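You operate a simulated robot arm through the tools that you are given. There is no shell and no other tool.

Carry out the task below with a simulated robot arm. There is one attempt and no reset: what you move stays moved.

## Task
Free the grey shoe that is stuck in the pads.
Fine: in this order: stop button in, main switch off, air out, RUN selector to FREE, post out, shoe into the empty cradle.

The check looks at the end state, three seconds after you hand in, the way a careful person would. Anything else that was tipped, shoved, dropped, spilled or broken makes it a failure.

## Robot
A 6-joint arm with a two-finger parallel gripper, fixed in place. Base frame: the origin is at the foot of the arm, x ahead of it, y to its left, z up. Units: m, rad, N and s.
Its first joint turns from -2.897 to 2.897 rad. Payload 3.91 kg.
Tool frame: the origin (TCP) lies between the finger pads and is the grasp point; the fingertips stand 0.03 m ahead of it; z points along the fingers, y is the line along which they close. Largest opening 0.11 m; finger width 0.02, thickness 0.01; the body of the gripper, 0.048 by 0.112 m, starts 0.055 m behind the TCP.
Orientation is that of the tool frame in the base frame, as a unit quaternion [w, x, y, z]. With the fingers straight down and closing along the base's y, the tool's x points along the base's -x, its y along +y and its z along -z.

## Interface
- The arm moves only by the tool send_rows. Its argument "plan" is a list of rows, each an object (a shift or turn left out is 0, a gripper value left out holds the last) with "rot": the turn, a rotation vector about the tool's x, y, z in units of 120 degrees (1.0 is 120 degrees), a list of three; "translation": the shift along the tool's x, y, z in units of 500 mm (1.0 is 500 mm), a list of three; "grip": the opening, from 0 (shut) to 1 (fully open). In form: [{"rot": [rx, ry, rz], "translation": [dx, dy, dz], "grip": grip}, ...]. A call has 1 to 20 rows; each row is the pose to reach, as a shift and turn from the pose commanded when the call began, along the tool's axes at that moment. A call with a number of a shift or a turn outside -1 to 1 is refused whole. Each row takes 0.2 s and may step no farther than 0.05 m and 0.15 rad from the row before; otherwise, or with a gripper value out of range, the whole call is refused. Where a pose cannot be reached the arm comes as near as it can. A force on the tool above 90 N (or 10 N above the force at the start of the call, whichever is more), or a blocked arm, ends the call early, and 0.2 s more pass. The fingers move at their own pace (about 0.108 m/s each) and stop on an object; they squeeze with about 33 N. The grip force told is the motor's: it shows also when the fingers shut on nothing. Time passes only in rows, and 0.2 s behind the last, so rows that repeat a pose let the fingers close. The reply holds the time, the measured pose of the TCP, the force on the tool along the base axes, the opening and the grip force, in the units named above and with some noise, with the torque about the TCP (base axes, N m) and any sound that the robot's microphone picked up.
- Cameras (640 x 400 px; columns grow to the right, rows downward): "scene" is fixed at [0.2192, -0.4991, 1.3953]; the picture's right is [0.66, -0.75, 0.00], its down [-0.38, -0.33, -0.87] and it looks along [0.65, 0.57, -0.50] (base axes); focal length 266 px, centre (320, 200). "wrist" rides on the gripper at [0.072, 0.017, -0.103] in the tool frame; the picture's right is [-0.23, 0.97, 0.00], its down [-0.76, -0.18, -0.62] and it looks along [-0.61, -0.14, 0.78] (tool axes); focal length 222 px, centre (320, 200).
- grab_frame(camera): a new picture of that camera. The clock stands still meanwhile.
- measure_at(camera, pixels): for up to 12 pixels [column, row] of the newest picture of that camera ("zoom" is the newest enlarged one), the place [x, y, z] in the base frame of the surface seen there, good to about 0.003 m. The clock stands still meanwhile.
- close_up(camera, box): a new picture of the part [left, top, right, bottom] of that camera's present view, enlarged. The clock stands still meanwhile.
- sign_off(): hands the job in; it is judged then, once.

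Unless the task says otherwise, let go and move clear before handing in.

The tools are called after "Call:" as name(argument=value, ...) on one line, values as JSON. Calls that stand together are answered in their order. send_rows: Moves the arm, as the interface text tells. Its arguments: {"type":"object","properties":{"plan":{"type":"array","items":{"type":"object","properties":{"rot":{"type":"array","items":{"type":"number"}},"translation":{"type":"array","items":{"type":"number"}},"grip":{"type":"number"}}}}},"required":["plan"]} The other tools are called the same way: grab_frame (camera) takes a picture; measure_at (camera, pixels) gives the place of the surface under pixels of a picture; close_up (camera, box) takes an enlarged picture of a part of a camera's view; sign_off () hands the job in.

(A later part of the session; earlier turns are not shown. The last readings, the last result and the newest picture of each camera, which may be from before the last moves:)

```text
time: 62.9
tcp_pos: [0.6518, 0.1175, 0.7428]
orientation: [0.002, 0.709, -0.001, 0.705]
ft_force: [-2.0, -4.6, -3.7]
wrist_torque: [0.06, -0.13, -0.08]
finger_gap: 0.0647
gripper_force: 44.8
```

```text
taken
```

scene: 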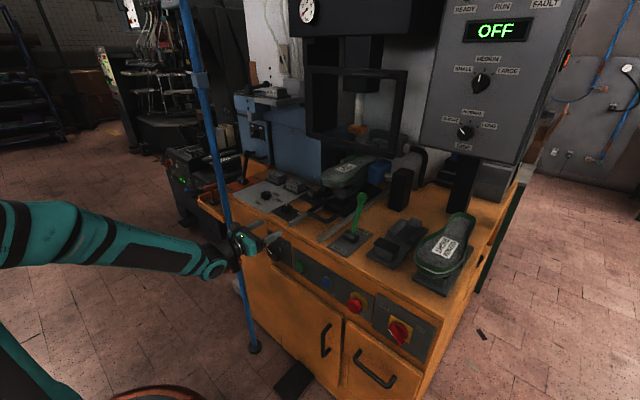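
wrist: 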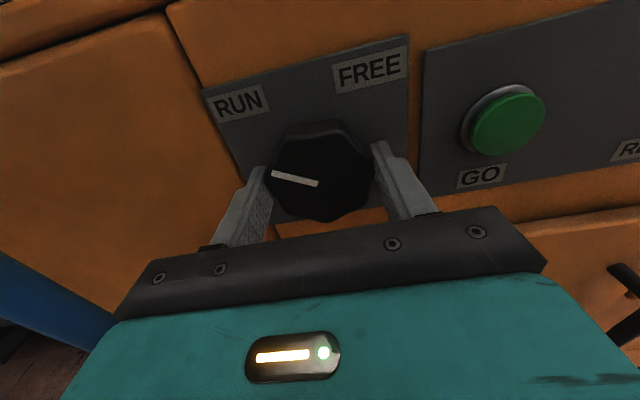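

The knob is held (gap 0.065 m) with only about 6 N of side force. I'll turn it +60° about the tool axis toward FREE and check.

Call:
send_rows(plan=[{"rot": [0, 0, 0.0625], "grip": 0.2}, {"rot": [0, 0, 0.125]}, {"rot": [0, 0, 0.1875]}, {"rot": [0, 0, 0.25]}, {"rot": [0, 0, 0.3125]}, {"rot": [0, 0, 0.375]}, {"rot": [0, 0, 0.4375]}, {"rot": [0, 0, 0.5]}])

Call:
grab_frame(camera="wrist")

Call:
close_up(camera="scene", box=[230, 210, 330, 275])

```text
time: 64.7
tcp_pos: [0.6537, 0.118, 0.7393]
orientation: [-0.352, 0.615, -0.356, 0.61]
ft_force: [-7.7, -45.0, -62.5]
wrist_torque: [0.08, 0.5, -1.95]
finger_gap: 0.0659
gripper_force: 45.1
```

```text
taken
```

wrist: 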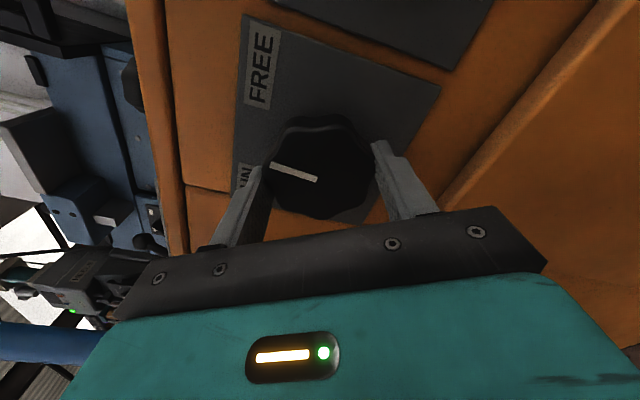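

```text
6.15 times, centred on (280, 242) of scene
```

zoom: 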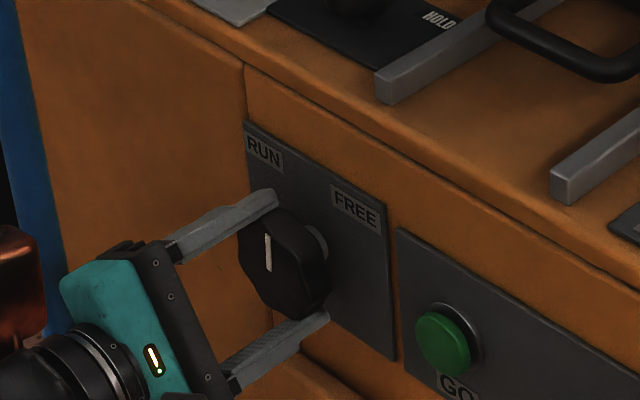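

The pointer is now vertical, but a 77 N side force shows that the tool centre is a few mm off along the closing axis. I'll shift 3 mm to relieve it before turning further.

Call:
send_rows(plan=[{"translation": [0, 0.003, 0], "grip": 0.2}, {"translation": [0, 0.006, 0]}, {"translation": [0, 0.006, 0]}])

```text
time: 65.5
tcp_pos: [0.653, 0.1185, 0.74]
orientation: [-0.352, 0.614, -0.355, 0.611]
ft_force: [-19.6, -7.5, -48.6]
wrist_torque: [0.09, 1.59, 0.47]
finger_gap: 0.0657
gripper_force: 44.8
```

The vertical force is still about 49 N. I'll move 3 mm down and 3 mm inward along x, which also eases the reach limit.

Call:
send_rows(plan=[{"translation": [-0.0015, 0.0026, 0.003], "grip": 0.2}, {"translation": [-0.003, 0.0052, 0.006]}, {"translation": [-0.003, 0.0052, 0.006]}])

```text
time: 66.3
tcp_pos: [0.6551, 0.1175, 0.7398]
orientation: [-0.353, 0.611, -0.354, 0.614]
ft_force: [-39.7, 0.4, 8.2]
wrist_torque: [0.01, 0.39, 0.72]
finger_gap: 0.0652
gripper_force: 44.7
```

The sideways force is gone; the remaining −40 N is along x from friction. I'll turn the remaining +60°.

Call:
send_rows(plan=[{"translation": [0, 0, -0.003], "rot": [0, 0, 0.0625], "grip": 0.2}, {"translation": [0, 0, -0.003], "rot": [0, 0, 0.125]}, {"translation": [0, 0, -0.003], "rot": [0, 0, 0.1875]}, {"translation": [0, 0, -0.003], "rot": [0, 0, 0.25]}, {"translation": [0, 0, -0.003], "rot": [0, 0, 0.3125]}, {"translation": [0, 0, -0.003], "rot": [0, 0, 0.375]}, {"translation": [0, 0, -0.003], "rot": [0, 0, 0.4375]}, {"translation": [0, 0, -0.003], "rot": [0, 0, 0.49]}])

Call:
grab_frame(camera="wrist")

Call:
close_up(camera="scene", box=[230, 210, 330, 275])

Call:
grab_frame(camera="scene")

```text
time: 68.1
tcp_pos: [0.653, 0.1163, 0.7391]
orientation: [0.609, -0.357, 0.609, -0.361]
ft_force: [19.4, 2.2, 55.6]
wrist_torque: [-0.73, -0.65, 0.05]
finger_gap: 0.0653
gripper_force: 45.3
```

```text
taken
```

wrist: 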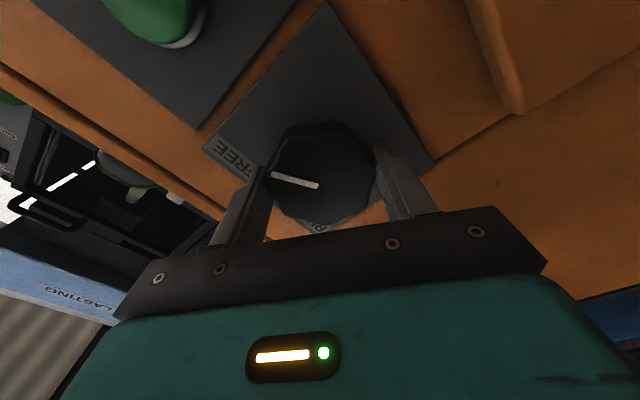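

```text
6.15 times, centred on (280, 242) of scene
```

zoom: 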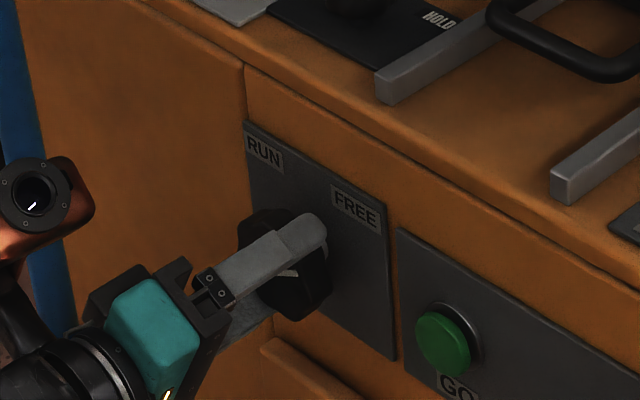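

```text
taken
```

scene: 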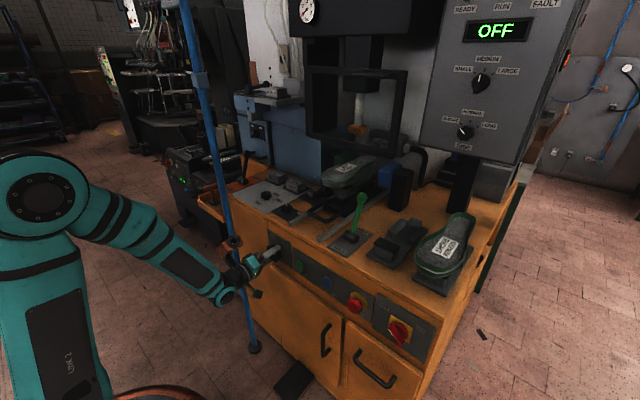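

The knob pointer now points towards FREE, and the blue pad seems to have moved. I'll look closely at the pads and the panel.

Call:
close_up(camera="scene", box=[290, 120, 430, 220])

Call:
close_up(camera="wrist", box=[200, 100, 440, 250])

```text
4.00 times, centred on (360, 170) of scene
```

zoom: 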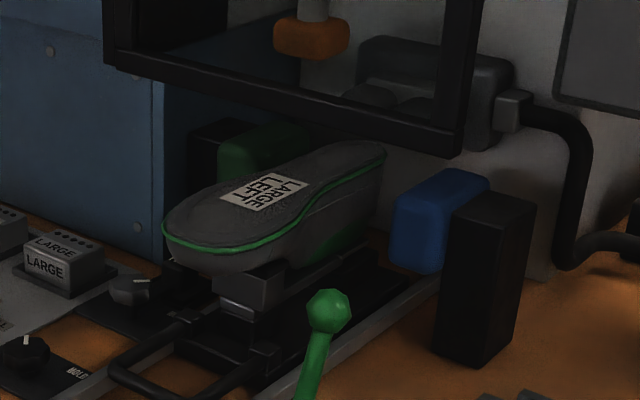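

```text
2.67 times, centred on (320, 175) of wrist
```

zoom: 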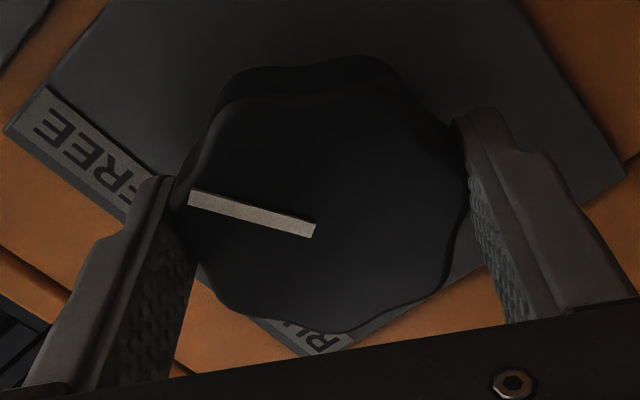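

Both pads have opened clear of the shoe, so the RUN selector is at FREE. I'll open the fingers wide, roll back −119° around the knob without touching it, and then lift out the way I came.

Call:
send_rows(plan=[{"grip": 1.0}, {"grip": 1.0}, {"grip": 1.0}, {"rot": [0, 0, -0.062], "grip": 1.0}, {"rot": [0, 0, -0.124]}, {"rot": [0, 0, -0.186]}, {"rot": [0, 0, -0.248]}, {"rot": [0, 0, -0.31]}, {"rot": [0, 0, -0.372]}, {"rot": [0, 0, -0.434]}, {"rot": [0, 0, -0.496]}, {"rot": [0, 0, -0.558]}, {"rot": [0, 0, -0.62]}, {"rot": [0, 0, -0.682]}, {"rot": [0, 0, -0.744]}, {"rot": [0, 0, -0.806]}, {"rot": [0, 0, -0.868]}, {"rot": [0, 0, -0.93]}, {"rot": [0, 0, -0.992]}])

Call:
grab_frame(camera="wrist")

```text
time: 72.1
tcp_pos: [0.6543, 0.1161, 0.7377]
orientation: [0.004, 0.708, 0.002, 0.706]
ft_force: [-1.1, 0.0, -0.6]
wrist_torque: [-0.01, -0.04, 0.01]
finger_gap: 0.1101
gripper_force: 0.0
```

```text
taken
```

wrist: 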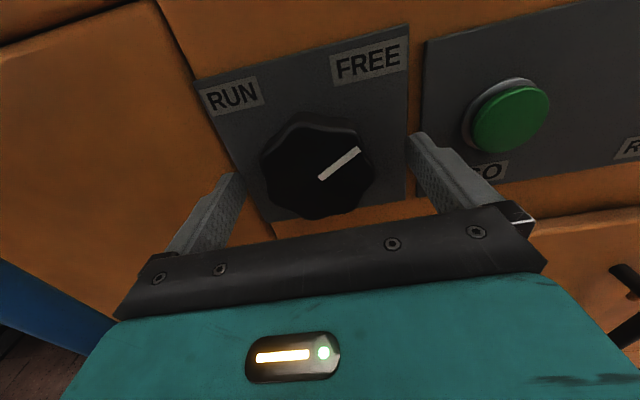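

The pointer (340,163) now points at FREE with the hand clear of the knob. I'll lift straight up and back away.

Call:
send_rows(plan=[{"translation": [0.06, 0, 0], "grip": 1.0}, {"translation": [0.12, 0, 0]}, {"translation": [0.2, 0, -0.01]}, {"translation": [0.28, 0, -0.04]}, {"translation": [0.36, 0, -0.09]}, {"translation": [0.44, 0, -0.14]}, {"translation": [0.52, 0, -0.19]}, {"translation": [0.6, 0, -0.24]}])

Call:
grab_frame(camera="wrist")

Call:
grab_frame(camera="scene")

```text
time: 73.9
tcp_pos: [0.5336, 0.1186, 1.0362]
orientation: [0.003, 0.708, 0.001, 0.706]
ft_force: [0.2, 0.0, -0.8]
wrist_torque: [-0.03, -0.05, -0.01]
finger_gap: 0.1099
gripper_force: 0.0
```

```text
taken
```

wrist: 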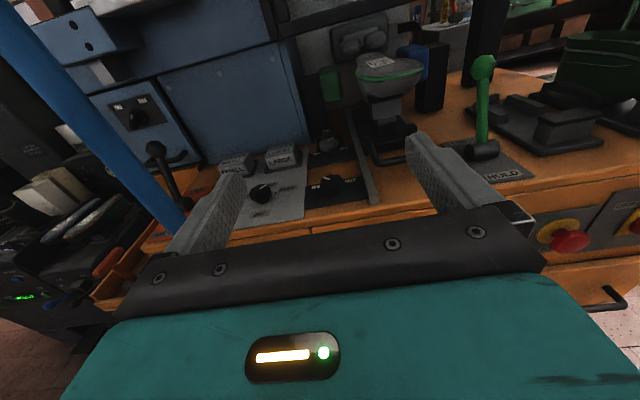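

```text
taken
```

scene: 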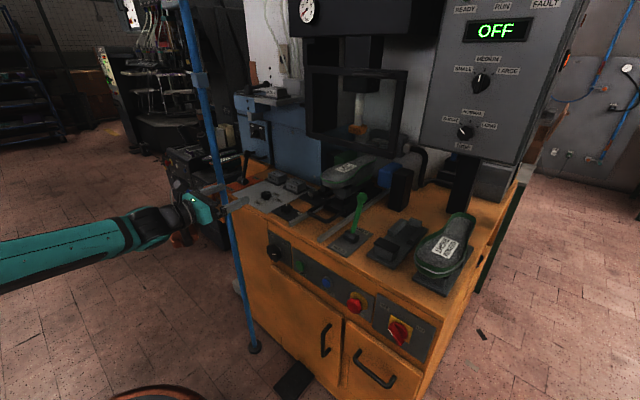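

The pads stand open and the selector shows FREE. I'll now study the carriage, its handle and the green lever up close for the "post out" step.

Call:
close_up(camera="wrist", box=[300, 40, 460, 210])

Call:
close_up(camera="wrist", box=[420, 40, 600, 190])

Call:
close_up(camera="scene", box=[290, 140, 420, 240])

```text
2.35 times, centred on (380, 125) of wrist
```

zoom: 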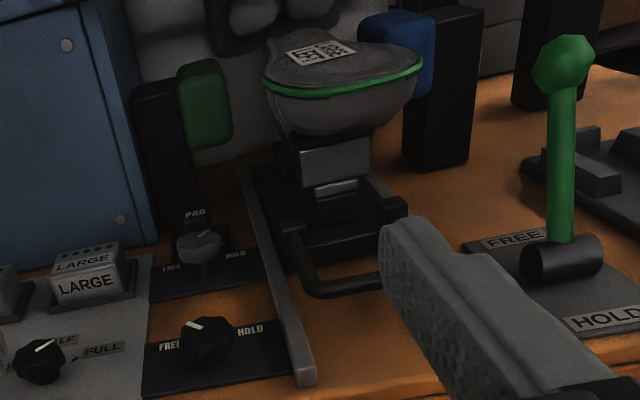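

```text
2.67 times, centred on (510, 115) of wrist
```

zoom: 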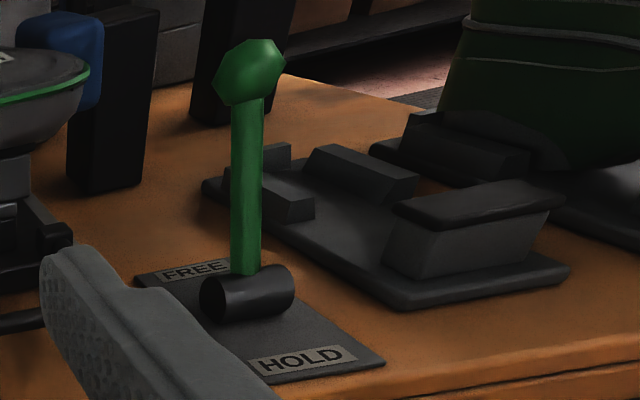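

```text
4.00 times, centred on (355, 190) of scene
```

zoom: 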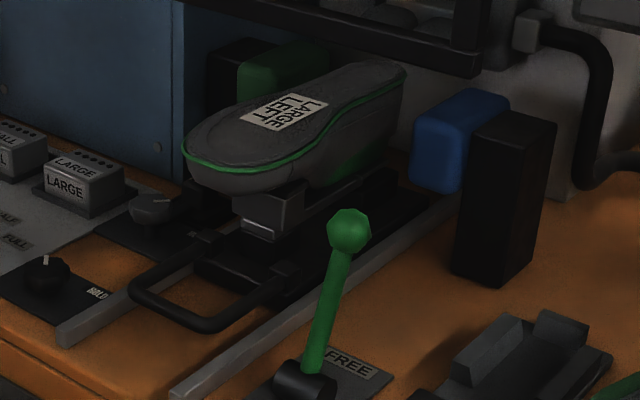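

The carriage has a black U-handle in front, and the shoe's toe overhangs it. I'll measure the handle, toe and post block in this enlarged scene view.

Call:
measure_at(camera="zoom", pixels=[[137, 290], [170, 312], [210, 325], [160, 268], [260, 300], [285, 272], [205, 240], [185, 160], [200, 185], [235, 190], [262, 230], [260, 205]])

Call:
measure_at(camera="zoom", pixels=[[210, 130], [290, 110], [350, 70], [400, 70], [300, 180], [370, 150], [460, 130], [265, 75], [350, 230], [310, 375], [220, 250], [75, 325]])

```text
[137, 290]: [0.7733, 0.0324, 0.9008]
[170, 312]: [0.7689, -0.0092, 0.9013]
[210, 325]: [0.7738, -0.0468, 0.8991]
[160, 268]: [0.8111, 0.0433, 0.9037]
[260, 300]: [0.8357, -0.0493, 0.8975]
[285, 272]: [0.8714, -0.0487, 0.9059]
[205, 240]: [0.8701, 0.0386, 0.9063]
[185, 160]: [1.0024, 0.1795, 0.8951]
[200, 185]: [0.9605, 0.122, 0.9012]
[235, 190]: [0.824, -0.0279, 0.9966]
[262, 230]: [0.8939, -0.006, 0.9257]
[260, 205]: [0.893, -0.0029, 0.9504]
```

```text
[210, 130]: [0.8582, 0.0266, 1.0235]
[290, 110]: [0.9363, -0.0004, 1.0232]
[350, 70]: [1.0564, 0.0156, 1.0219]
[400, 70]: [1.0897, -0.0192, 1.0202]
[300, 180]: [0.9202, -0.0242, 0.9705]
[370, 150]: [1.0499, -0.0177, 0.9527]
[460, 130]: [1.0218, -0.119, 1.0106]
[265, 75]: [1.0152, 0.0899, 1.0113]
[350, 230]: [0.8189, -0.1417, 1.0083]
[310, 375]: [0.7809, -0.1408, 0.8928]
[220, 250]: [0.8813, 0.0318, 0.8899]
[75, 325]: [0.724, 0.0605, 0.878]
```

The handle's front bar is at x≈0.771, z≈0.90, spanning y from −0.047 to 0.04. I'll grip it with the tool pitched 45° and the fingers closing above and below it, so first I move back and roll the hand +90°.

Call:
send_rows(plan=[{"translation": [-0.003, -0.0203, -0.014], "rot": [0, 0, 0.0625], "grip": 0.5}, {"translation": [-0.006, -0.0407, -0.028], "rot": [0, 0, 0.125]}, {"translation": [-0.009, -0.061, -0.042], "rot": [0, 0, 0.1875]}, {"translation": [-0.011, -0.0813, -0.056], "rot": [0, 0, 0.25]}, {"translation": [-0.014, -0.1017, -0.07], "rot": [0, 0, 0.3125]}, {"translation": [-0.017, -0.122, -0.084], "rot": [0, 0, 0.375]}, {"translation": [-0.02, -0.1423, -0.098], "rot": [0, 0, 0.4375]}, {"translation": [-0.023, -0.1627, -0.112], "rot": [0, 0, 0.5]}, {"translation": [-0.026, -0.183, -0.126], "rot": [0, 0, 0.5625]}, {"translation": [-0.028, -0.2033, -0.14], "rot": [0, 0, 0.625]}, {"translation": [-0.031, -0.2237, -0.154], "rot": [0, 0, 0.6875]}, {"translation": [-0.034, -0.244, -0.168], "rot": [0, 0, 0.75]}])

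```text
time: 76.5
tcp_pos: [0.4522, 0.2408, 1.0208]
orientation: [-0.498, 0.5, -0.501, 0.501]
ft_force: [-0.5, -0.9, 0.3]
wrist_torque: [-0.01, 0.01, 0.0]
finger_gap: 0.055
gripper_force: 0.2
```

The tool is level at roll −90° near (0.452, 0.241, 1.021). I'll pitch it 45° down while moving to about (0.58, 0.0, 1.20).

Call:
send_rows(plan=[{"translation": [0.04, -0.03, 0.0213], "rot": [-0.0313, 0, 0], "grip": 0.5}, {"translation": [0.08, -0.06, 0.0427], "rot": [-0.0625, 0, 0]}, {"translation": [0.12, -0.09, 0.064], "rot": [-0.0938, 0, 0]}, {"translation": [0.16, -0.12, 0.0853], "rot": [-0.125, 0, 0]}, {"translation": [0.2, -0.15, 0.1067], "rot": [-0.1563, 0, 0]}, {"translation": [0.24, -0.18, 0.128], "rot": [-0.1875, 0, 0]}, {"translation": [0.28, -0.21, 0.1493], "rot": [-0.2188, 0, 0]}, {"translation": [0.32, -0.24, 0.1707], "rot": [-0.25, 0, 0]}, {"translation": [0.36, -0.27, 0.192], "rot": [-0.2813, 0, 0]}, {"translation": [0.4, -0.3, 0.2133], "rot": [-0.3125, 0, 0]}, {"translation": [0.44, -0.33, 0.2347], "rot": [-0.3438, 0, 0]}, {"translation": [0.48, -0.36, 0.256], "rot": [-0.375, 0, 0]}])

Call:
grab_frame(camera="scene")

Call:
grab_frame(camera="wrist")

```text
time: 79.1
tcp_pos: [0.5792, -0.0001, 1.2013]
orientation: [0.268, -0.653, 0.654, -0.272]
ft_force: [-0.2, 0.1, 0.2]
wrist_torque: [-0.01, -0.01, -0.01]
finger_gap: 0.0552
gripper_force: 0.1
```

```text
taken
```

scene: 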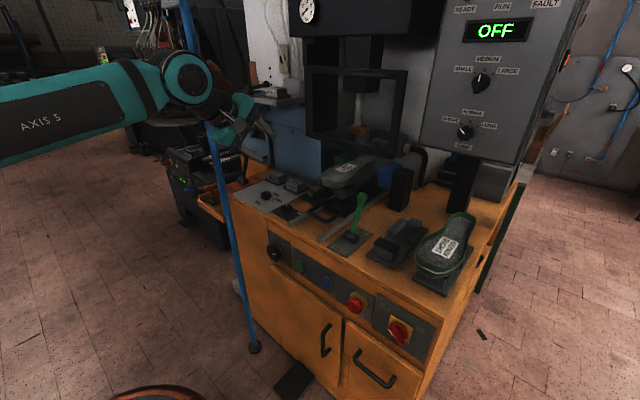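

```text
taken
```

wrist: 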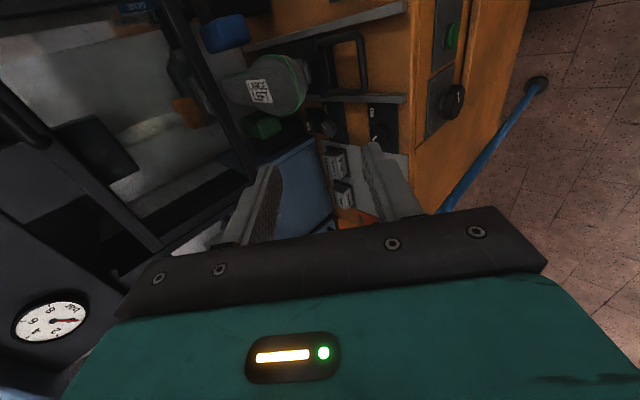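

The tool is pitched 45° at (0.579, 0, 1.201), and the handle is visible at (350,60) in the wrist view. I'll measure the handle and shoe toe from here.

Call:
close_up(camera="wrist", box=[200, 10, 420, 160])

Call:
measure_at(camera="zoom", pixels=[[480, 110], [478, 170], [470, 220], [420, 85], [400, 250], [465, 80], [475, 235], [310, 190], [300, 150], [290, 270], [255, 130], [180, 240]])

```text
2.67 times, centred on (310, 85) of wrist
```

zoom: 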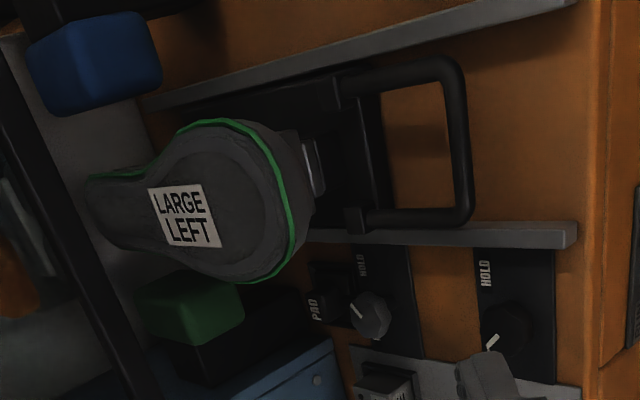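

```text
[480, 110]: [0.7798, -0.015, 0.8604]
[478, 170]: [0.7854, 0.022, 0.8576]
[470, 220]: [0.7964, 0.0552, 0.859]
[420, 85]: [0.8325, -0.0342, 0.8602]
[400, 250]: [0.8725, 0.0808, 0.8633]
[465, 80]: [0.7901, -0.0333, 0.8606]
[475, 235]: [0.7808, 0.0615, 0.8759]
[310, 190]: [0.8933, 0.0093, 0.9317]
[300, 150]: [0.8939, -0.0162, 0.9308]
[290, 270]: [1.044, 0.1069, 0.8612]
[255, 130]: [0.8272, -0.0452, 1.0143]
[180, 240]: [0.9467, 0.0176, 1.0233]
```

Call:
measure_at(camera="zoom", pixels=[[455, 100], [457, 130], [459, 160], [461, 190], [450, 150], [465, 150], [405, 75], [420, 217], [285, 190], [300, 205], [310, 215], [275, 150]])

```text
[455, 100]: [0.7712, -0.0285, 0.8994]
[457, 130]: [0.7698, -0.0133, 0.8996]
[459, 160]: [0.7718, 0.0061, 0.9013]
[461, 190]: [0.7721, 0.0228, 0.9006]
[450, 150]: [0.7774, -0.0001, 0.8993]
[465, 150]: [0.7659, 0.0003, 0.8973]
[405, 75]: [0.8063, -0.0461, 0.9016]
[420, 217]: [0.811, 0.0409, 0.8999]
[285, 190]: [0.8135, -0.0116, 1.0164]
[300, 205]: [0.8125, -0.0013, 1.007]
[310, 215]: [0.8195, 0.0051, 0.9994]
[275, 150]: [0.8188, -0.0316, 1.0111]
```

The bar is centred at about (0.7715, −0.003, 0.894), 14 mm thick, and the toe starts at x≈0.81, so a 45° grip has room. I'll move to a stand-off in front of and above the bar, with the fingers opened 35 mm.

Call:
send_rows(plan=[{"translation": [0.001, 0.027, 0.0794], "grip": 0.32}, {"translation": [0.002, 0.0542, 0.1589]}, {"translation": [0.003, 0.0813, 0.2383]}, {"translation": [0.004, 0.1084, 0.3177]}, {"translation": [0.005, 0.1355, 0.3972]}, {"translation": [0.006, 0.1626, 0.4766]}, {"translation": [0.006, 0.1626, 0.4766]}])

Call:
grab_frame(camera="wrist")

Call:
close_up(camera="scene", box=[250, 120, 400, 240])

```text
time: 80.7
tcp_pos: [0.6894, -0.0023, 0.9742]
orientation: [0.268, -0.653, 0.654, -0.272]
ft_force: [-1.1, -0.8, -0.2]
wrist_torque: [-0.01, -0.02, -0.01]
finger_gap: 0.0353
gripper_force: 0.1
```

```text
taken
```

wrist: 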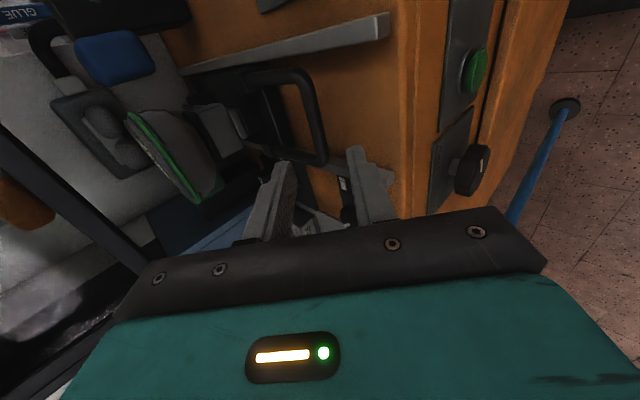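

```text
3.33 times, centred on (325, 180) of scene
```

zoom: 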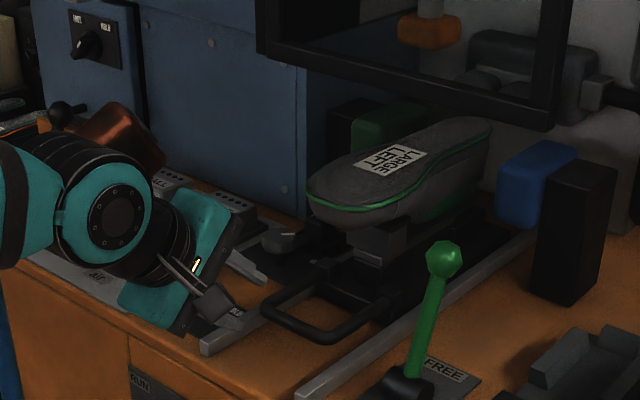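

The fingers are in front of the handle's bar as planned. I'll advance along the tool axis until the bar lies between the fingertips.

Call:
send_rows(plan=[{"translation": [0, 0, 0.05], "grip": 0.32}, {"translation": [0, 0, 0.1]}, {"translation": [0, 0, 0.14]}, {"translation": [0, 0, 0.17]}, {"translation": [0, 0, 0.194]}, {"translation": [0, 0, 0.194]}])

Call:
grab_frame(camera="wrist")

Call:
close_up(camera="scene", box=[270, 150, 390, 240])

```text
time: 82.1
tcp_pos: [0.7573, -0.0043, 0.9072]
orientation: [0.268, -0.653, 0.654, -0.272]
ft_force: [0.1, 0.5, 0.6]
wrist_torque: [0.01, 0.03, -0.03]
finger_gap: 0.0352
gripper_force: 0.1
```

```text
taken
```

wrist: 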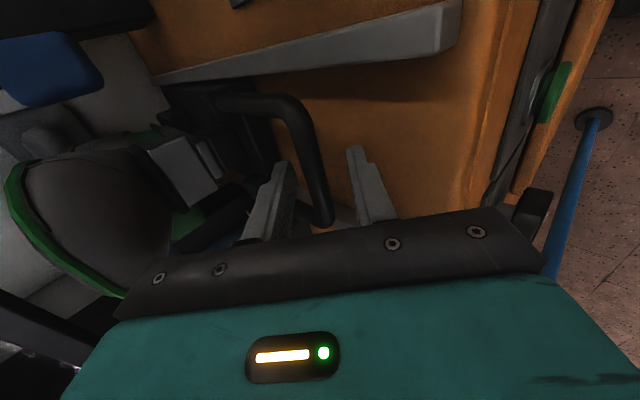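

```text
4.44 times, centred on (330, 195) of scene
```

zoom: 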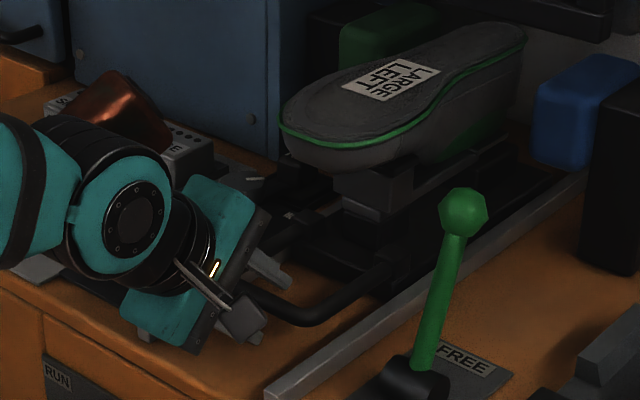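

The bar sits between the fingertips (about (320,190) in the wrist view), with no contact force. I'll close on it.

Call:
send_rows(plan=[{"grip": 0.0}, {"grip": 0.0}, {"grip": 0.0}])

Call:
grab_frame(camera="wrist")

```text
time: 82.9
tcp_pos: [0.7581, -0.0036, 0.9099]
orientation: [0.27, -0.652, 0.653, -0.274]
ft_force: [6.7, -1.4, 42.9]
wrist_torque: [-0.52, -0.84, 0.35]
finger_gap: 0.0135
gripper_force: 44.8
```

```text
taken
```

wrist: 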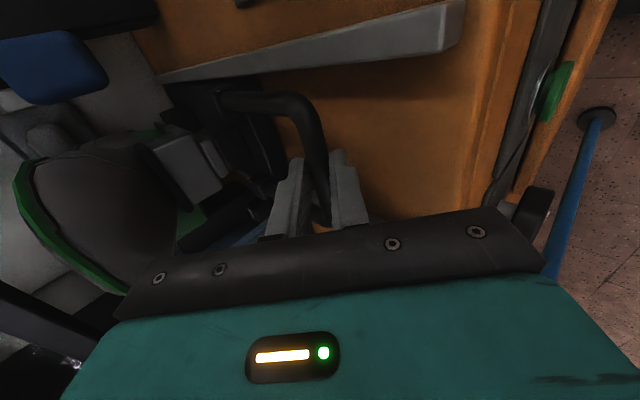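

The bar is gripped (gap 13.5 mm), with an upward force of 43 N because the hand is slightly low. I'll rise 2 mm to relax that and pull 20 mm towards the front to test for movement.

Call:
send_rows(plan=[{"translation": [0, -0.0028, -0.0028], "grip": 0}, {"translation": [0, 0.0043, -0.0099]}, {"translation": [0, 0.0113, -0.0169]}, {"translation": [0, 0.0184, -0.024]}, {"translation": [0, 0.0255, -0.0311]}])

Call:
close_up(camera="scene", box=[270, 130, 410, 240])

```text
time: 84.1
tcp_pos: [0.7365, -0.0037, 0.9101]
orientation: [0.267, -0.653, 0.654, -0.273]
ft_force: [-0.5, 1.2, 39.2]
wrist_torque: [-0.28, -0.56, 0.61]
finger_gap: 0.0137
gripper_force: 44.8
```

```text
3.64 times, centred on (340, 185) of scene
```

zoom: 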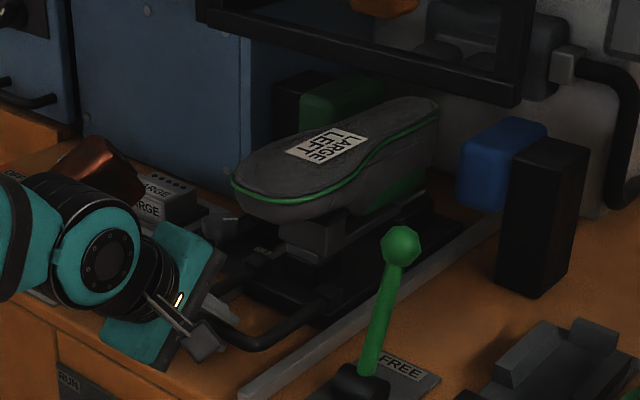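

The carriage slides freely, with the shoe moving along and almost no x-force. I'll keep pulling in 10 mm steps, easing up another 2 mm.

Call:
send_rows(plan=[{"translation": [0, 0.0113, -0.0169], "grip": 0}, {"translation": [0, 0.0255, -0.0311]}, {"translation": [0, 0.0396, -0.0452]}, {"translation": [0, 0.0537, -0.0593]}, {"translation": [0, 0.0679, -0.0735]}, {"translation": [0, 0.082, -0.0876]}, {"translation": [0, 0.0962, -0.1018]}, {"translation": [0, 0.1103, -0.1159]}])

Call:
close_up(camera="scene", box=[250, 130, 410, 250])

Call:
grab_frame(camera="wrist")

```text
time: 85.9
tcp_pos: [0.6571, -0.0029, 0.9103]
orientation: [0.267, -0.653, 0.655, -0.271]
ft_force: [-1.0, -6.7, 0.1]
wrist_torque: [-0.83, 0.02, 0.09]
finger_gap: 0.0138
gripper_force: 45.0
```

```text
3.33 times, centred on (330, 190) of scene
```

zoom: 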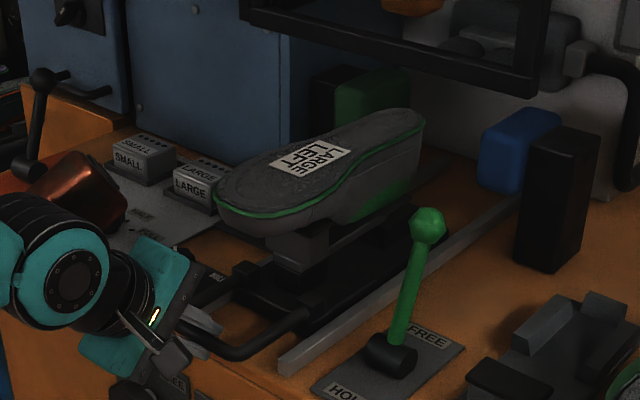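

```text
taken
```

wrist: 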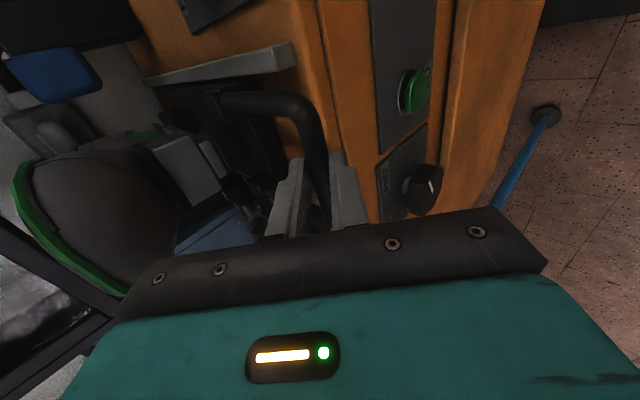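

The carriage has come out 0.10 m with almost no force. I'll keep pulling until it reaches its stop.

Call:
send_rows(plan=[{"translation": [0, 0.0141, -0.0141], "grip": 0}, {"translation": [0, 0.0283, -0.0283]}, {"translation": [0, 0.0424, -0.0424]}, {"translation": [0, 0.0566, -0.0566]}, {"translation": [0, 0.0707, -0.0707]}, {"translation": [0, 0.0849, -0.0849]}, {"translation": [0, 0.099, -0.099]}, {"translation": [0, 0.1131, -0.1131]}])

Call:
close_up(camera="scene", box=[250, 130, 410, 250])

Call:
grab_frame(camera="wrist")

```text
time: 87.7
tcp_pos: [0.5759, -0.0012, 0.9106]
orientation: [-0.267, 0.654, -0.654, 0.271]
ft_force: [0.2, -0.2, 0.4]
wrist_torque: [0.02, -0.03, 0.06]
finger_gap: 0.0
gripper_force: 37.9
```

```text
3.33 times, centred on (330, 190) of scene
```

zoom: 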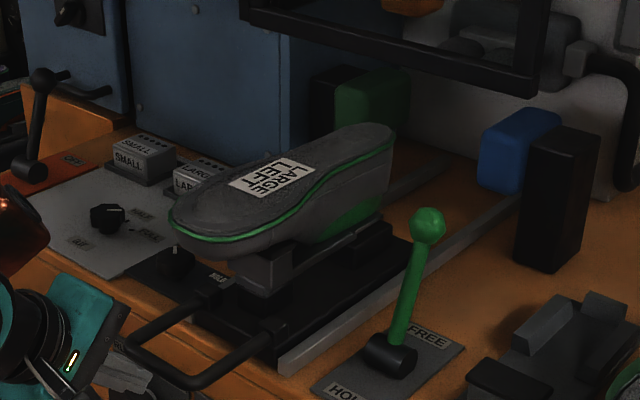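

```text
taken
```

wrist: 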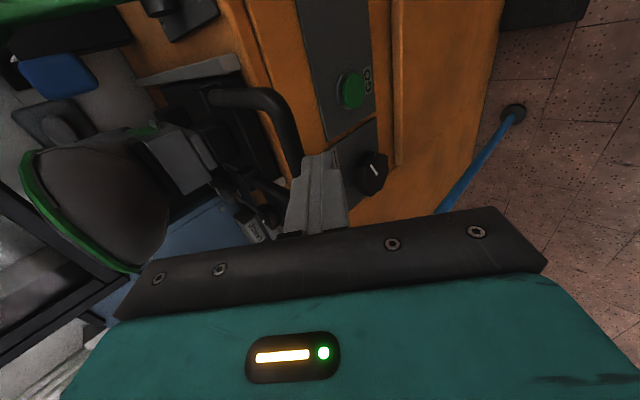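

The carriage reached its stop and the fingers slipped off the bar; the shoe still stands on its post. I'll retreat upward and then measure the shoe's new position.

Call:
send_rows(plan=[{"translation": [0, 0, -0.08], "grip": 0}, {"translation": [0, -0.03, -0.16]}, {"translation": [0, -0.07, -0.23]}, {"translation": [0, -0.12, -0.29]}, {"translation": [0, -0.19, -0.35]}])

Call:
grab_frame(camera="scene")

Call:
close_up(camera="scene", box=[270, 140, 410, 250])

Call:
measure_at(camera="zoom", pixels=[[115, 150], [200, 145], [280, 70], [300, 40], [180, 180], [120, 190], [95, 165], [230, 170], [250, 140], [300, 120], [320, 60], [180, 100]])

```text
time: 88.9
tcp_pos: [0.5202, -0.0012, 1.1034]
orientation: [0.268, -0.653, 0.654, -0.273]
ft_force: [0.2, 0.1, 0.3]
wrist_torque: [0.04, 0.0, -0.02]
finger_gap: 0.0001
gripper_force: 37.7
```

```text
taken
```

scene: 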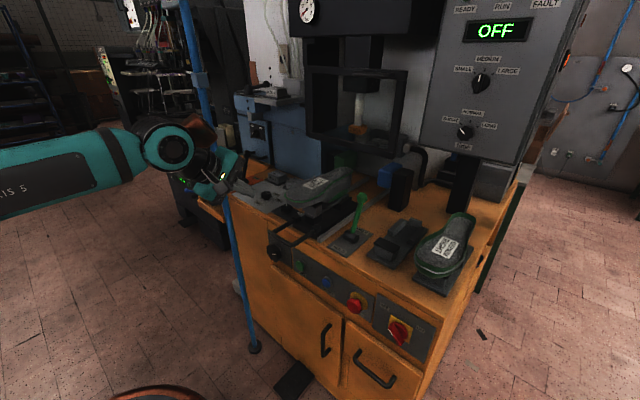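

```text
3.64 times, centred on (340, 195) of scene
```

zoom: 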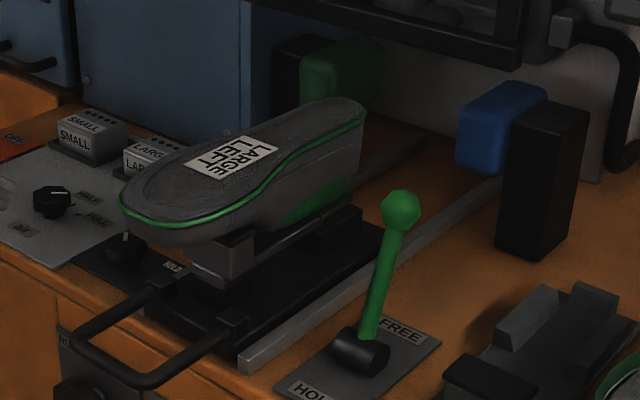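

```text
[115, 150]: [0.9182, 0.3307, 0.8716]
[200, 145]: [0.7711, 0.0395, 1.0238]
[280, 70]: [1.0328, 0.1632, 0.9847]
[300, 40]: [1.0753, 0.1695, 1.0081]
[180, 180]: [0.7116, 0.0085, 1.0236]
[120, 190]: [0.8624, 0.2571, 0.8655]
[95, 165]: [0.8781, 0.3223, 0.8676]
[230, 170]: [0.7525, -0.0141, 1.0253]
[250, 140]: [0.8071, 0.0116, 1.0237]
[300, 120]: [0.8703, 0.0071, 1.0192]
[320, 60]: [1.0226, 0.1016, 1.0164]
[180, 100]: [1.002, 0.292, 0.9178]
```

The handle and shoe have come out about 0.16 m, with the shoe top still level at z≈1.0235. I'll raise the hand and turn it to point straight down to view the shoe and the cradle from above.

Call:
send_rows(plan=[{"translation": [0.0267, -0.0488, -0.0347], "rot": [-0.0625, 0, 0], "grip": 0.5}, {"translation": [0.0533, -0.0976, -0.0693], "rot": [-0.125, 0, 0]}, {"translation": [0.08, -0.1464, -0.104], "rot": [-0.1875, 0, 0]}, {"translation": [0.1067, -0.1951, -0.1386], "rot": [-0.25, 0, 0]}, {"translation": [0.1333, -0.2439, -0.1733], "rot": [-0.3125, 0, 0]}, {"translation": [0.16, -0.2927, -0.2079], "rot": [-0.375, 0, 0]}, {"translation": [0.16, -0.2927, -0.2079], "rot": [-0.375, 0, 0]}])

```text
time: 90.5
tcp_pos: [0.552, -0.0798, 1.2773]
orientation: [-0.004, -0.706, 0.708, -0.001]
ft_force: [0.1, 0.3, 0.6]
wrist_torque: [-0.02, 0.0, -0.01]
finger_gap: 0.0548
gripper_force: 0.0
```

The tool points straight down at (0.552, −0.080, 1.277). I'll roll +90° so the fingers close along y and the camera looks forward over the table.

Call:
send_rows(plan=[{"rot": [0, 0, 0.0625], "grip": 0.5}, {"rot": [0, 0, 0.125]}, {"rot": [0, 0, 0.1875]}, {"rot": [0, 0, 0.25]}, {"rot": [0, 0, 0.3125]}, {"rot": [0, 0, 0.375]}, {"rot": [0, 0, 0.4375]}, {"rot": [0, 0, 0.5]}, {"rot": [0, 0, 0.5625]}, {"rot": [0, 0, 0.625]}, {"rot": [0, 0, 0.6875]}, {"rot": [0, 0, 0.75]}])

Call:
grab_frame(camera="wrist")

Call:
grab_frame(camera="scene")

```text
time: 93.1
tcp_pos: [0.5508, -0.0802, 1.2792]
orientation: [-0.001, 0.002, 1.0, -0.002]
ft_force: [-0.7, 0.5, 0.1]
wrist_torque: [0.0, 0.01, 0.02]
finger_gap: 0.0549
gripper_force: 0.1
```

```text
taken
```

wrist: 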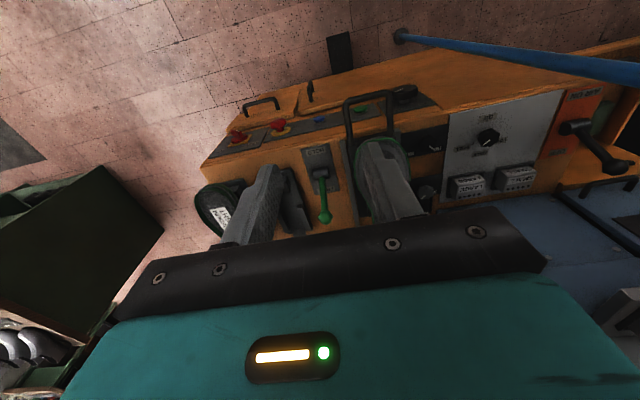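

```text
taken
```

scene: 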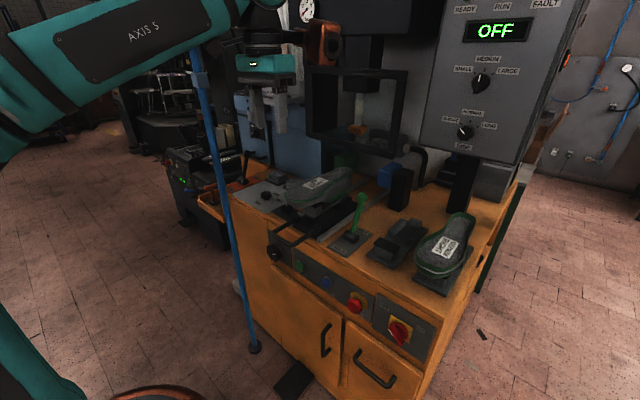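

The scene camera has a clear view of shoe and cradles. I'll enlarge these and measure the outlines.

Call:
close_up(camera="scene", box=[260, 150, 380, 250])

Call:
measure_at(camera="zoom", pixels=[[105, 165], [120, 200], [160, 205], [200, 195], [240, 180], [290, 150], [330, 125], [360, 95], [340, 75], [300, 80], [220, 100], [140, 135]])

Call:
measure_at(camera="zoom", pixels=[[125, 215], [150, 225], [200, 225], [250, 205], [300, 180], [340, 150], [210, 260], [180, 240], [230, 285], [60, 310], [130, 345], [40, 340]])

```text
4.00 times, centred on (320, 200) of scene
```

zoom: 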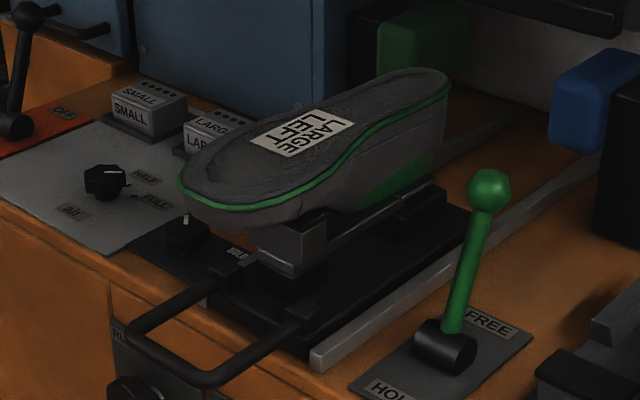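

```text
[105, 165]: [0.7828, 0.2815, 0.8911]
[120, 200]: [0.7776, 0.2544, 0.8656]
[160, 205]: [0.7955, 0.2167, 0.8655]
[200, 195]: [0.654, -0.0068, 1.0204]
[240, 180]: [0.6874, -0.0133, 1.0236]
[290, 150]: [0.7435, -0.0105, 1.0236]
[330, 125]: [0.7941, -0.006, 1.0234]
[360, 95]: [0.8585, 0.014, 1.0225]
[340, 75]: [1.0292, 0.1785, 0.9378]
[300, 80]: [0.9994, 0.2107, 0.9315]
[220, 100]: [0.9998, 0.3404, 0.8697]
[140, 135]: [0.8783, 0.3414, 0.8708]
```

```text
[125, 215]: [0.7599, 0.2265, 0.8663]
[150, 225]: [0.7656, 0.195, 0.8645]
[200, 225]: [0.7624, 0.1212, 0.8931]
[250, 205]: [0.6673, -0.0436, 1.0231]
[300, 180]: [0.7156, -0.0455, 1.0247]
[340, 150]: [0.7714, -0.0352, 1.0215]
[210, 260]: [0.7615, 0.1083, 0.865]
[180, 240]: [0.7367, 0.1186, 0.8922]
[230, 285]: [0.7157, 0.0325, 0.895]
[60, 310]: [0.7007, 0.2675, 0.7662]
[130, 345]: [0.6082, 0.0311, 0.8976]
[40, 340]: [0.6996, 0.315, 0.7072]
```

Now I'll measure points along both edges of the shoe's top.

Call:
measure_at(camera="zoom", pixels=[[186, 180], [195, 158], [215, 140], [245, 127], [275, 116], [305, 107], [335, 97], [355, 85], [375, 76], [400, 71], [430, 72], [443, 82]])

Call:
measure_at(camera="zoom", pixels=[[195, 195], [215, 203], [245, 206], [275, 203], [300, 193], [320, 181], [340, 165], [360, 148], [380, 134], [400, 122], [425, 108], [442, 95]])

Call:
measure_at(camera="zoom", pixels=[[250, 220], [290, 210], [330, 195], [350, 180], [380, 160], [400, 150], [430, 130], [440, 115], [380, 185], [410, 175], [300, 245], [340, 225]])

```text
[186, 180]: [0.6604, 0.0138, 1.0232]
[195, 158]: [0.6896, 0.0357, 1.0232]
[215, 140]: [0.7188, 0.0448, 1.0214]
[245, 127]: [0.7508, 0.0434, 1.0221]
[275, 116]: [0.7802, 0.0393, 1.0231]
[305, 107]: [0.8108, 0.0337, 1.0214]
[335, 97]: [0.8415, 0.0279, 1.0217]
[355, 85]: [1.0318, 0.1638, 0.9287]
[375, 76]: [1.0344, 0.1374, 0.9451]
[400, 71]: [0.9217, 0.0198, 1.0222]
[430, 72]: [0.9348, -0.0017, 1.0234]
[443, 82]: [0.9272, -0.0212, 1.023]
```

```text
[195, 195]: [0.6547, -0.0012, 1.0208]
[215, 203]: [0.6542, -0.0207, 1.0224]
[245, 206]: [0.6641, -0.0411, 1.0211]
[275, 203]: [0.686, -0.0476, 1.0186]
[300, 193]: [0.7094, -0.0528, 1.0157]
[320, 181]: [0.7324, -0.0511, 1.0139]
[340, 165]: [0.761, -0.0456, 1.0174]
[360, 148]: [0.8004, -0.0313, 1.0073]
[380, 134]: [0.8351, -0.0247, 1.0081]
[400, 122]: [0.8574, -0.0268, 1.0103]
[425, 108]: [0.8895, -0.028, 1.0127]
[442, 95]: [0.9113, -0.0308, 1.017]
```

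```text
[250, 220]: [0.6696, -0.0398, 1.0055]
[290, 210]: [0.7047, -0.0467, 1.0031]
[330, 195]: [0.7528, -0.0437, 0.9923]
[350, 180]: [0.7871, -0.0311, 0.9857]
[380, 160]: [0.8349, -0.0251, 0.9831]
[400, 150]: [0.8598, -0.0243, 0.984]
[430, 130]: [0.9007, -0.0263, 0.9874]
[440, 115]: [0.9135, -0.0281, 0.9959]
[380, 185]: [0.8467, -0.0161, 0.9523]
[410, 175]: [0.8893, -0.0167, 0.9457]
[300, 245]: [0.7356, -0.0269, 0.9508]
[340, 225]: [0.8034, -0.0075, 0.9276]
```

The shoe spans x from 0.65 to 0.937, about 0.097 m wide at the forefoot and 0.053 m at the waist. I'll measure the copper block on the hand and the guard frame to make sure lifting at x≈0.80 clears the guard.

Call:
grab_frame(camera="scene")

Call:
measure_at(camera="scene", pixels=[[310, 35], [312, 60], [318, 25], [325, 45], [335, 30], [337, 60], [325, 62], [345, 136], [320, 132], [385, 150], [392, 75], [315, 75]])

Call:
close_up(camera="scene", box=[230, 0, 420, 170])

```text
taken
```

scene: 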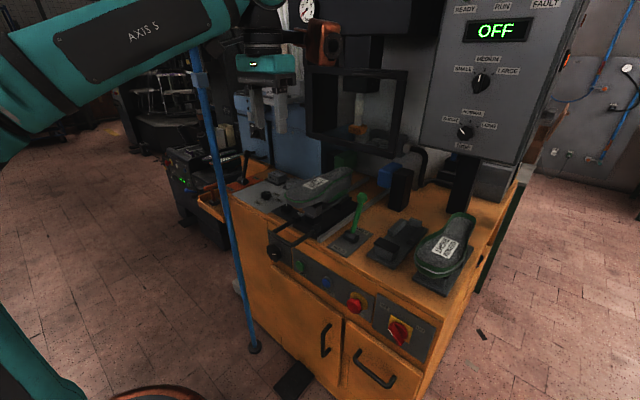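

```text
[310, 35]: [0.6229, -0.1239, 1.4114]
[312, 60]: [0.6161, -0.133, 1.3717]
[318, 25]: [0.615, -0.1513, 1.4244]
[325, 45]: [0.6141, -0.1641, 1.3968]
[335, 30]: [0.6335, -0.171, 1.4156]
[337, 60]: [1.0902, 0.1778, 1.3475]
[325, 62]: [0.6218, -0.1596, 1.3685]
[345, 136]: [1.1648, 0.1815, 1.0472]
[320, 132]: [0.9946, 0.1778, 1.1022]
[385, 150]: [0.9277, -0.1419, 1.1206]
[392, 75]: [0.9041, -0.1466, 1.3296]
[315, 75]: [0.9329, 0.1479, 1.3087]
```

```text
2.35 times, centred on (325, 85) of scene
```

zoom: 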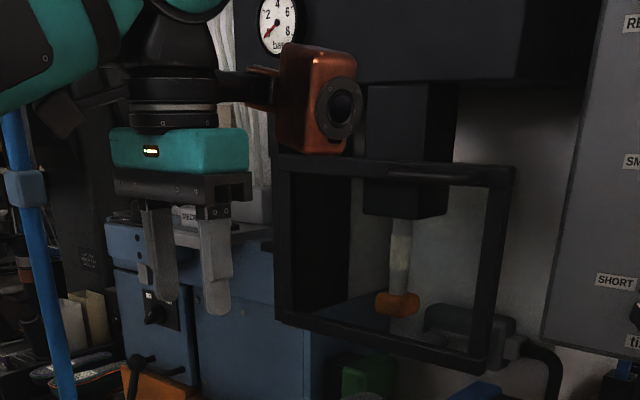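

The block stays at least a couple of centimetres from the guard when gripping at x≈0.785. Now I'll measure the empty cradle and the occupied one for the placing position.

Call:
close_up(camera="scene", box=[360, 200, 490, 300])

Call:
measure_at(camera="zoom", pixels=[[40, 245], [85, 275], [150, 290], [105, 225], [55, 235], [120, 260], [60, 215], [135, 235], [180, 250], [250, 130], [290, 110], [330, 150]])

Call:
measure_at(camera="zoom", pixels=[[175, 130], [190, 105], [225, 85], [235, 100], [260, 85], [300, 85], [310, 110], [215, 150], [240, 170], [160, 160], [200, 190], [140, 180]])

```text
4.00 times, centred on (425, 250) of scene
```

zoom: 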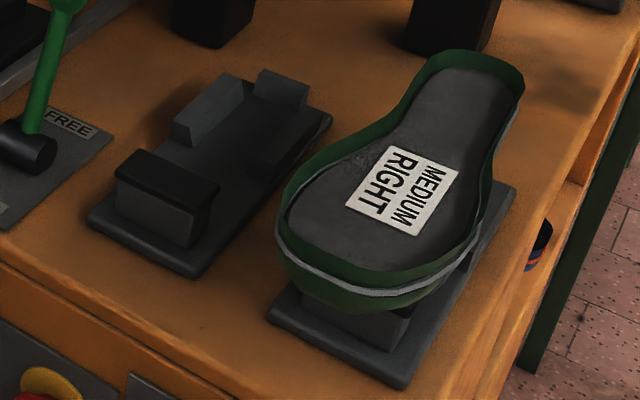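

```text
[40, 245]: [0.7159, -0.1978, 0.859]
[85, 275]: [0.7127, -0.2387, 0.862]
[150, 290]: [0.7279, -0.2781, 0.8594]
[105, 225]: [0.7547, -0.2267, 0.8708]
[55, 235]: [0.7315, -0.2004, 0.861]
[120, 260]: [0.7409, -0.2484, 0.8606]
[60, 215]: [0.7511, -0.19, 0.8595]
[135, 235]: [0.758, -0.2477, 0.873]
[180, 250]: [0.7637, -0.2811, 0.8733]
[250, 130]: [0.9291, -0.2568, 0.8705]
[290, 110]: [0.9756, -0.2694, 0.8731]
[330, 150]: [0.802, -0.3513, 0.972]
```

```text
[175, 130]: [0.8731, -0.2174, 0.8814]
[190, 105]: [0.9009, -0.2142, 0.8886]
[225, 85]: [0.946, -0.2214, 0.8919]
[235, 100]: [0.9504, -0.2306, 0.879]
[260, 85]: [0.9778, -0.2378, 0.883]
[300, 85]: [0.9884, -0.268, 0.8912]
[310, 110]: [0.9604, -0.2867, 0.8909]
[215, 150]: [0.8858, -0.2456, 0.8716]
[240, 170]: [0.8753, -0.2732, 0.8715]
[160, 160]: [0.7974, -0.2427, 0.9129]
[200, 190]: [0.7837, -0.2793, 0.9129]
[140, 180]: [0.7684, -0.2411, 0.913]
```

The cradle's toe block tops out at z≈0.913, at x from 0.76 to 0.80. I want a view from above for the heel blocks, so I'll move the camera over this area at a safe height.

Call:
send_rows(plan=[{"translation": [-0.08, -0.02, 0.01], "grip": 0}, {"translation": [-0.16, -0.04, 0.02]}, {"translation": [-0.24, -0.05, 0.03]}, {"translation": [-0.32, -0.07, 0.04]}, {"translation": [-0.38, -0.08, 0.04]}])

Call:
grab_frame(camera="wrist")

```text
time: 94.3
tcp_pos: [0.7413, -0.1223, 1.2599]
orientation: [0.0, 0.002, 1.0, -0.003]
ft_force: [0.2, 0.6, 1.8]
wrist_torque: [-0.05, -0.11, -0.05]
finger_gap: 0.0002
gripper_force: 33.8
```

```text
taken
```

wrist: 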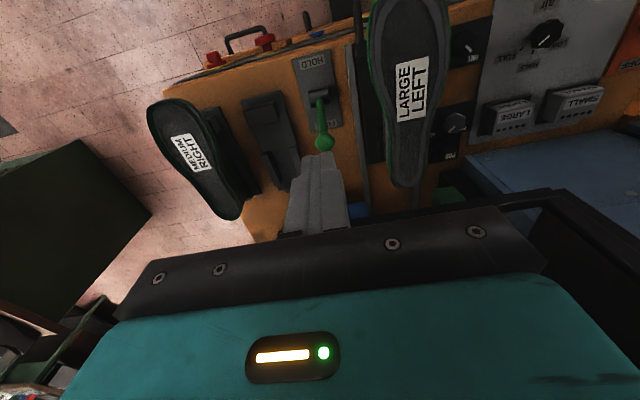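

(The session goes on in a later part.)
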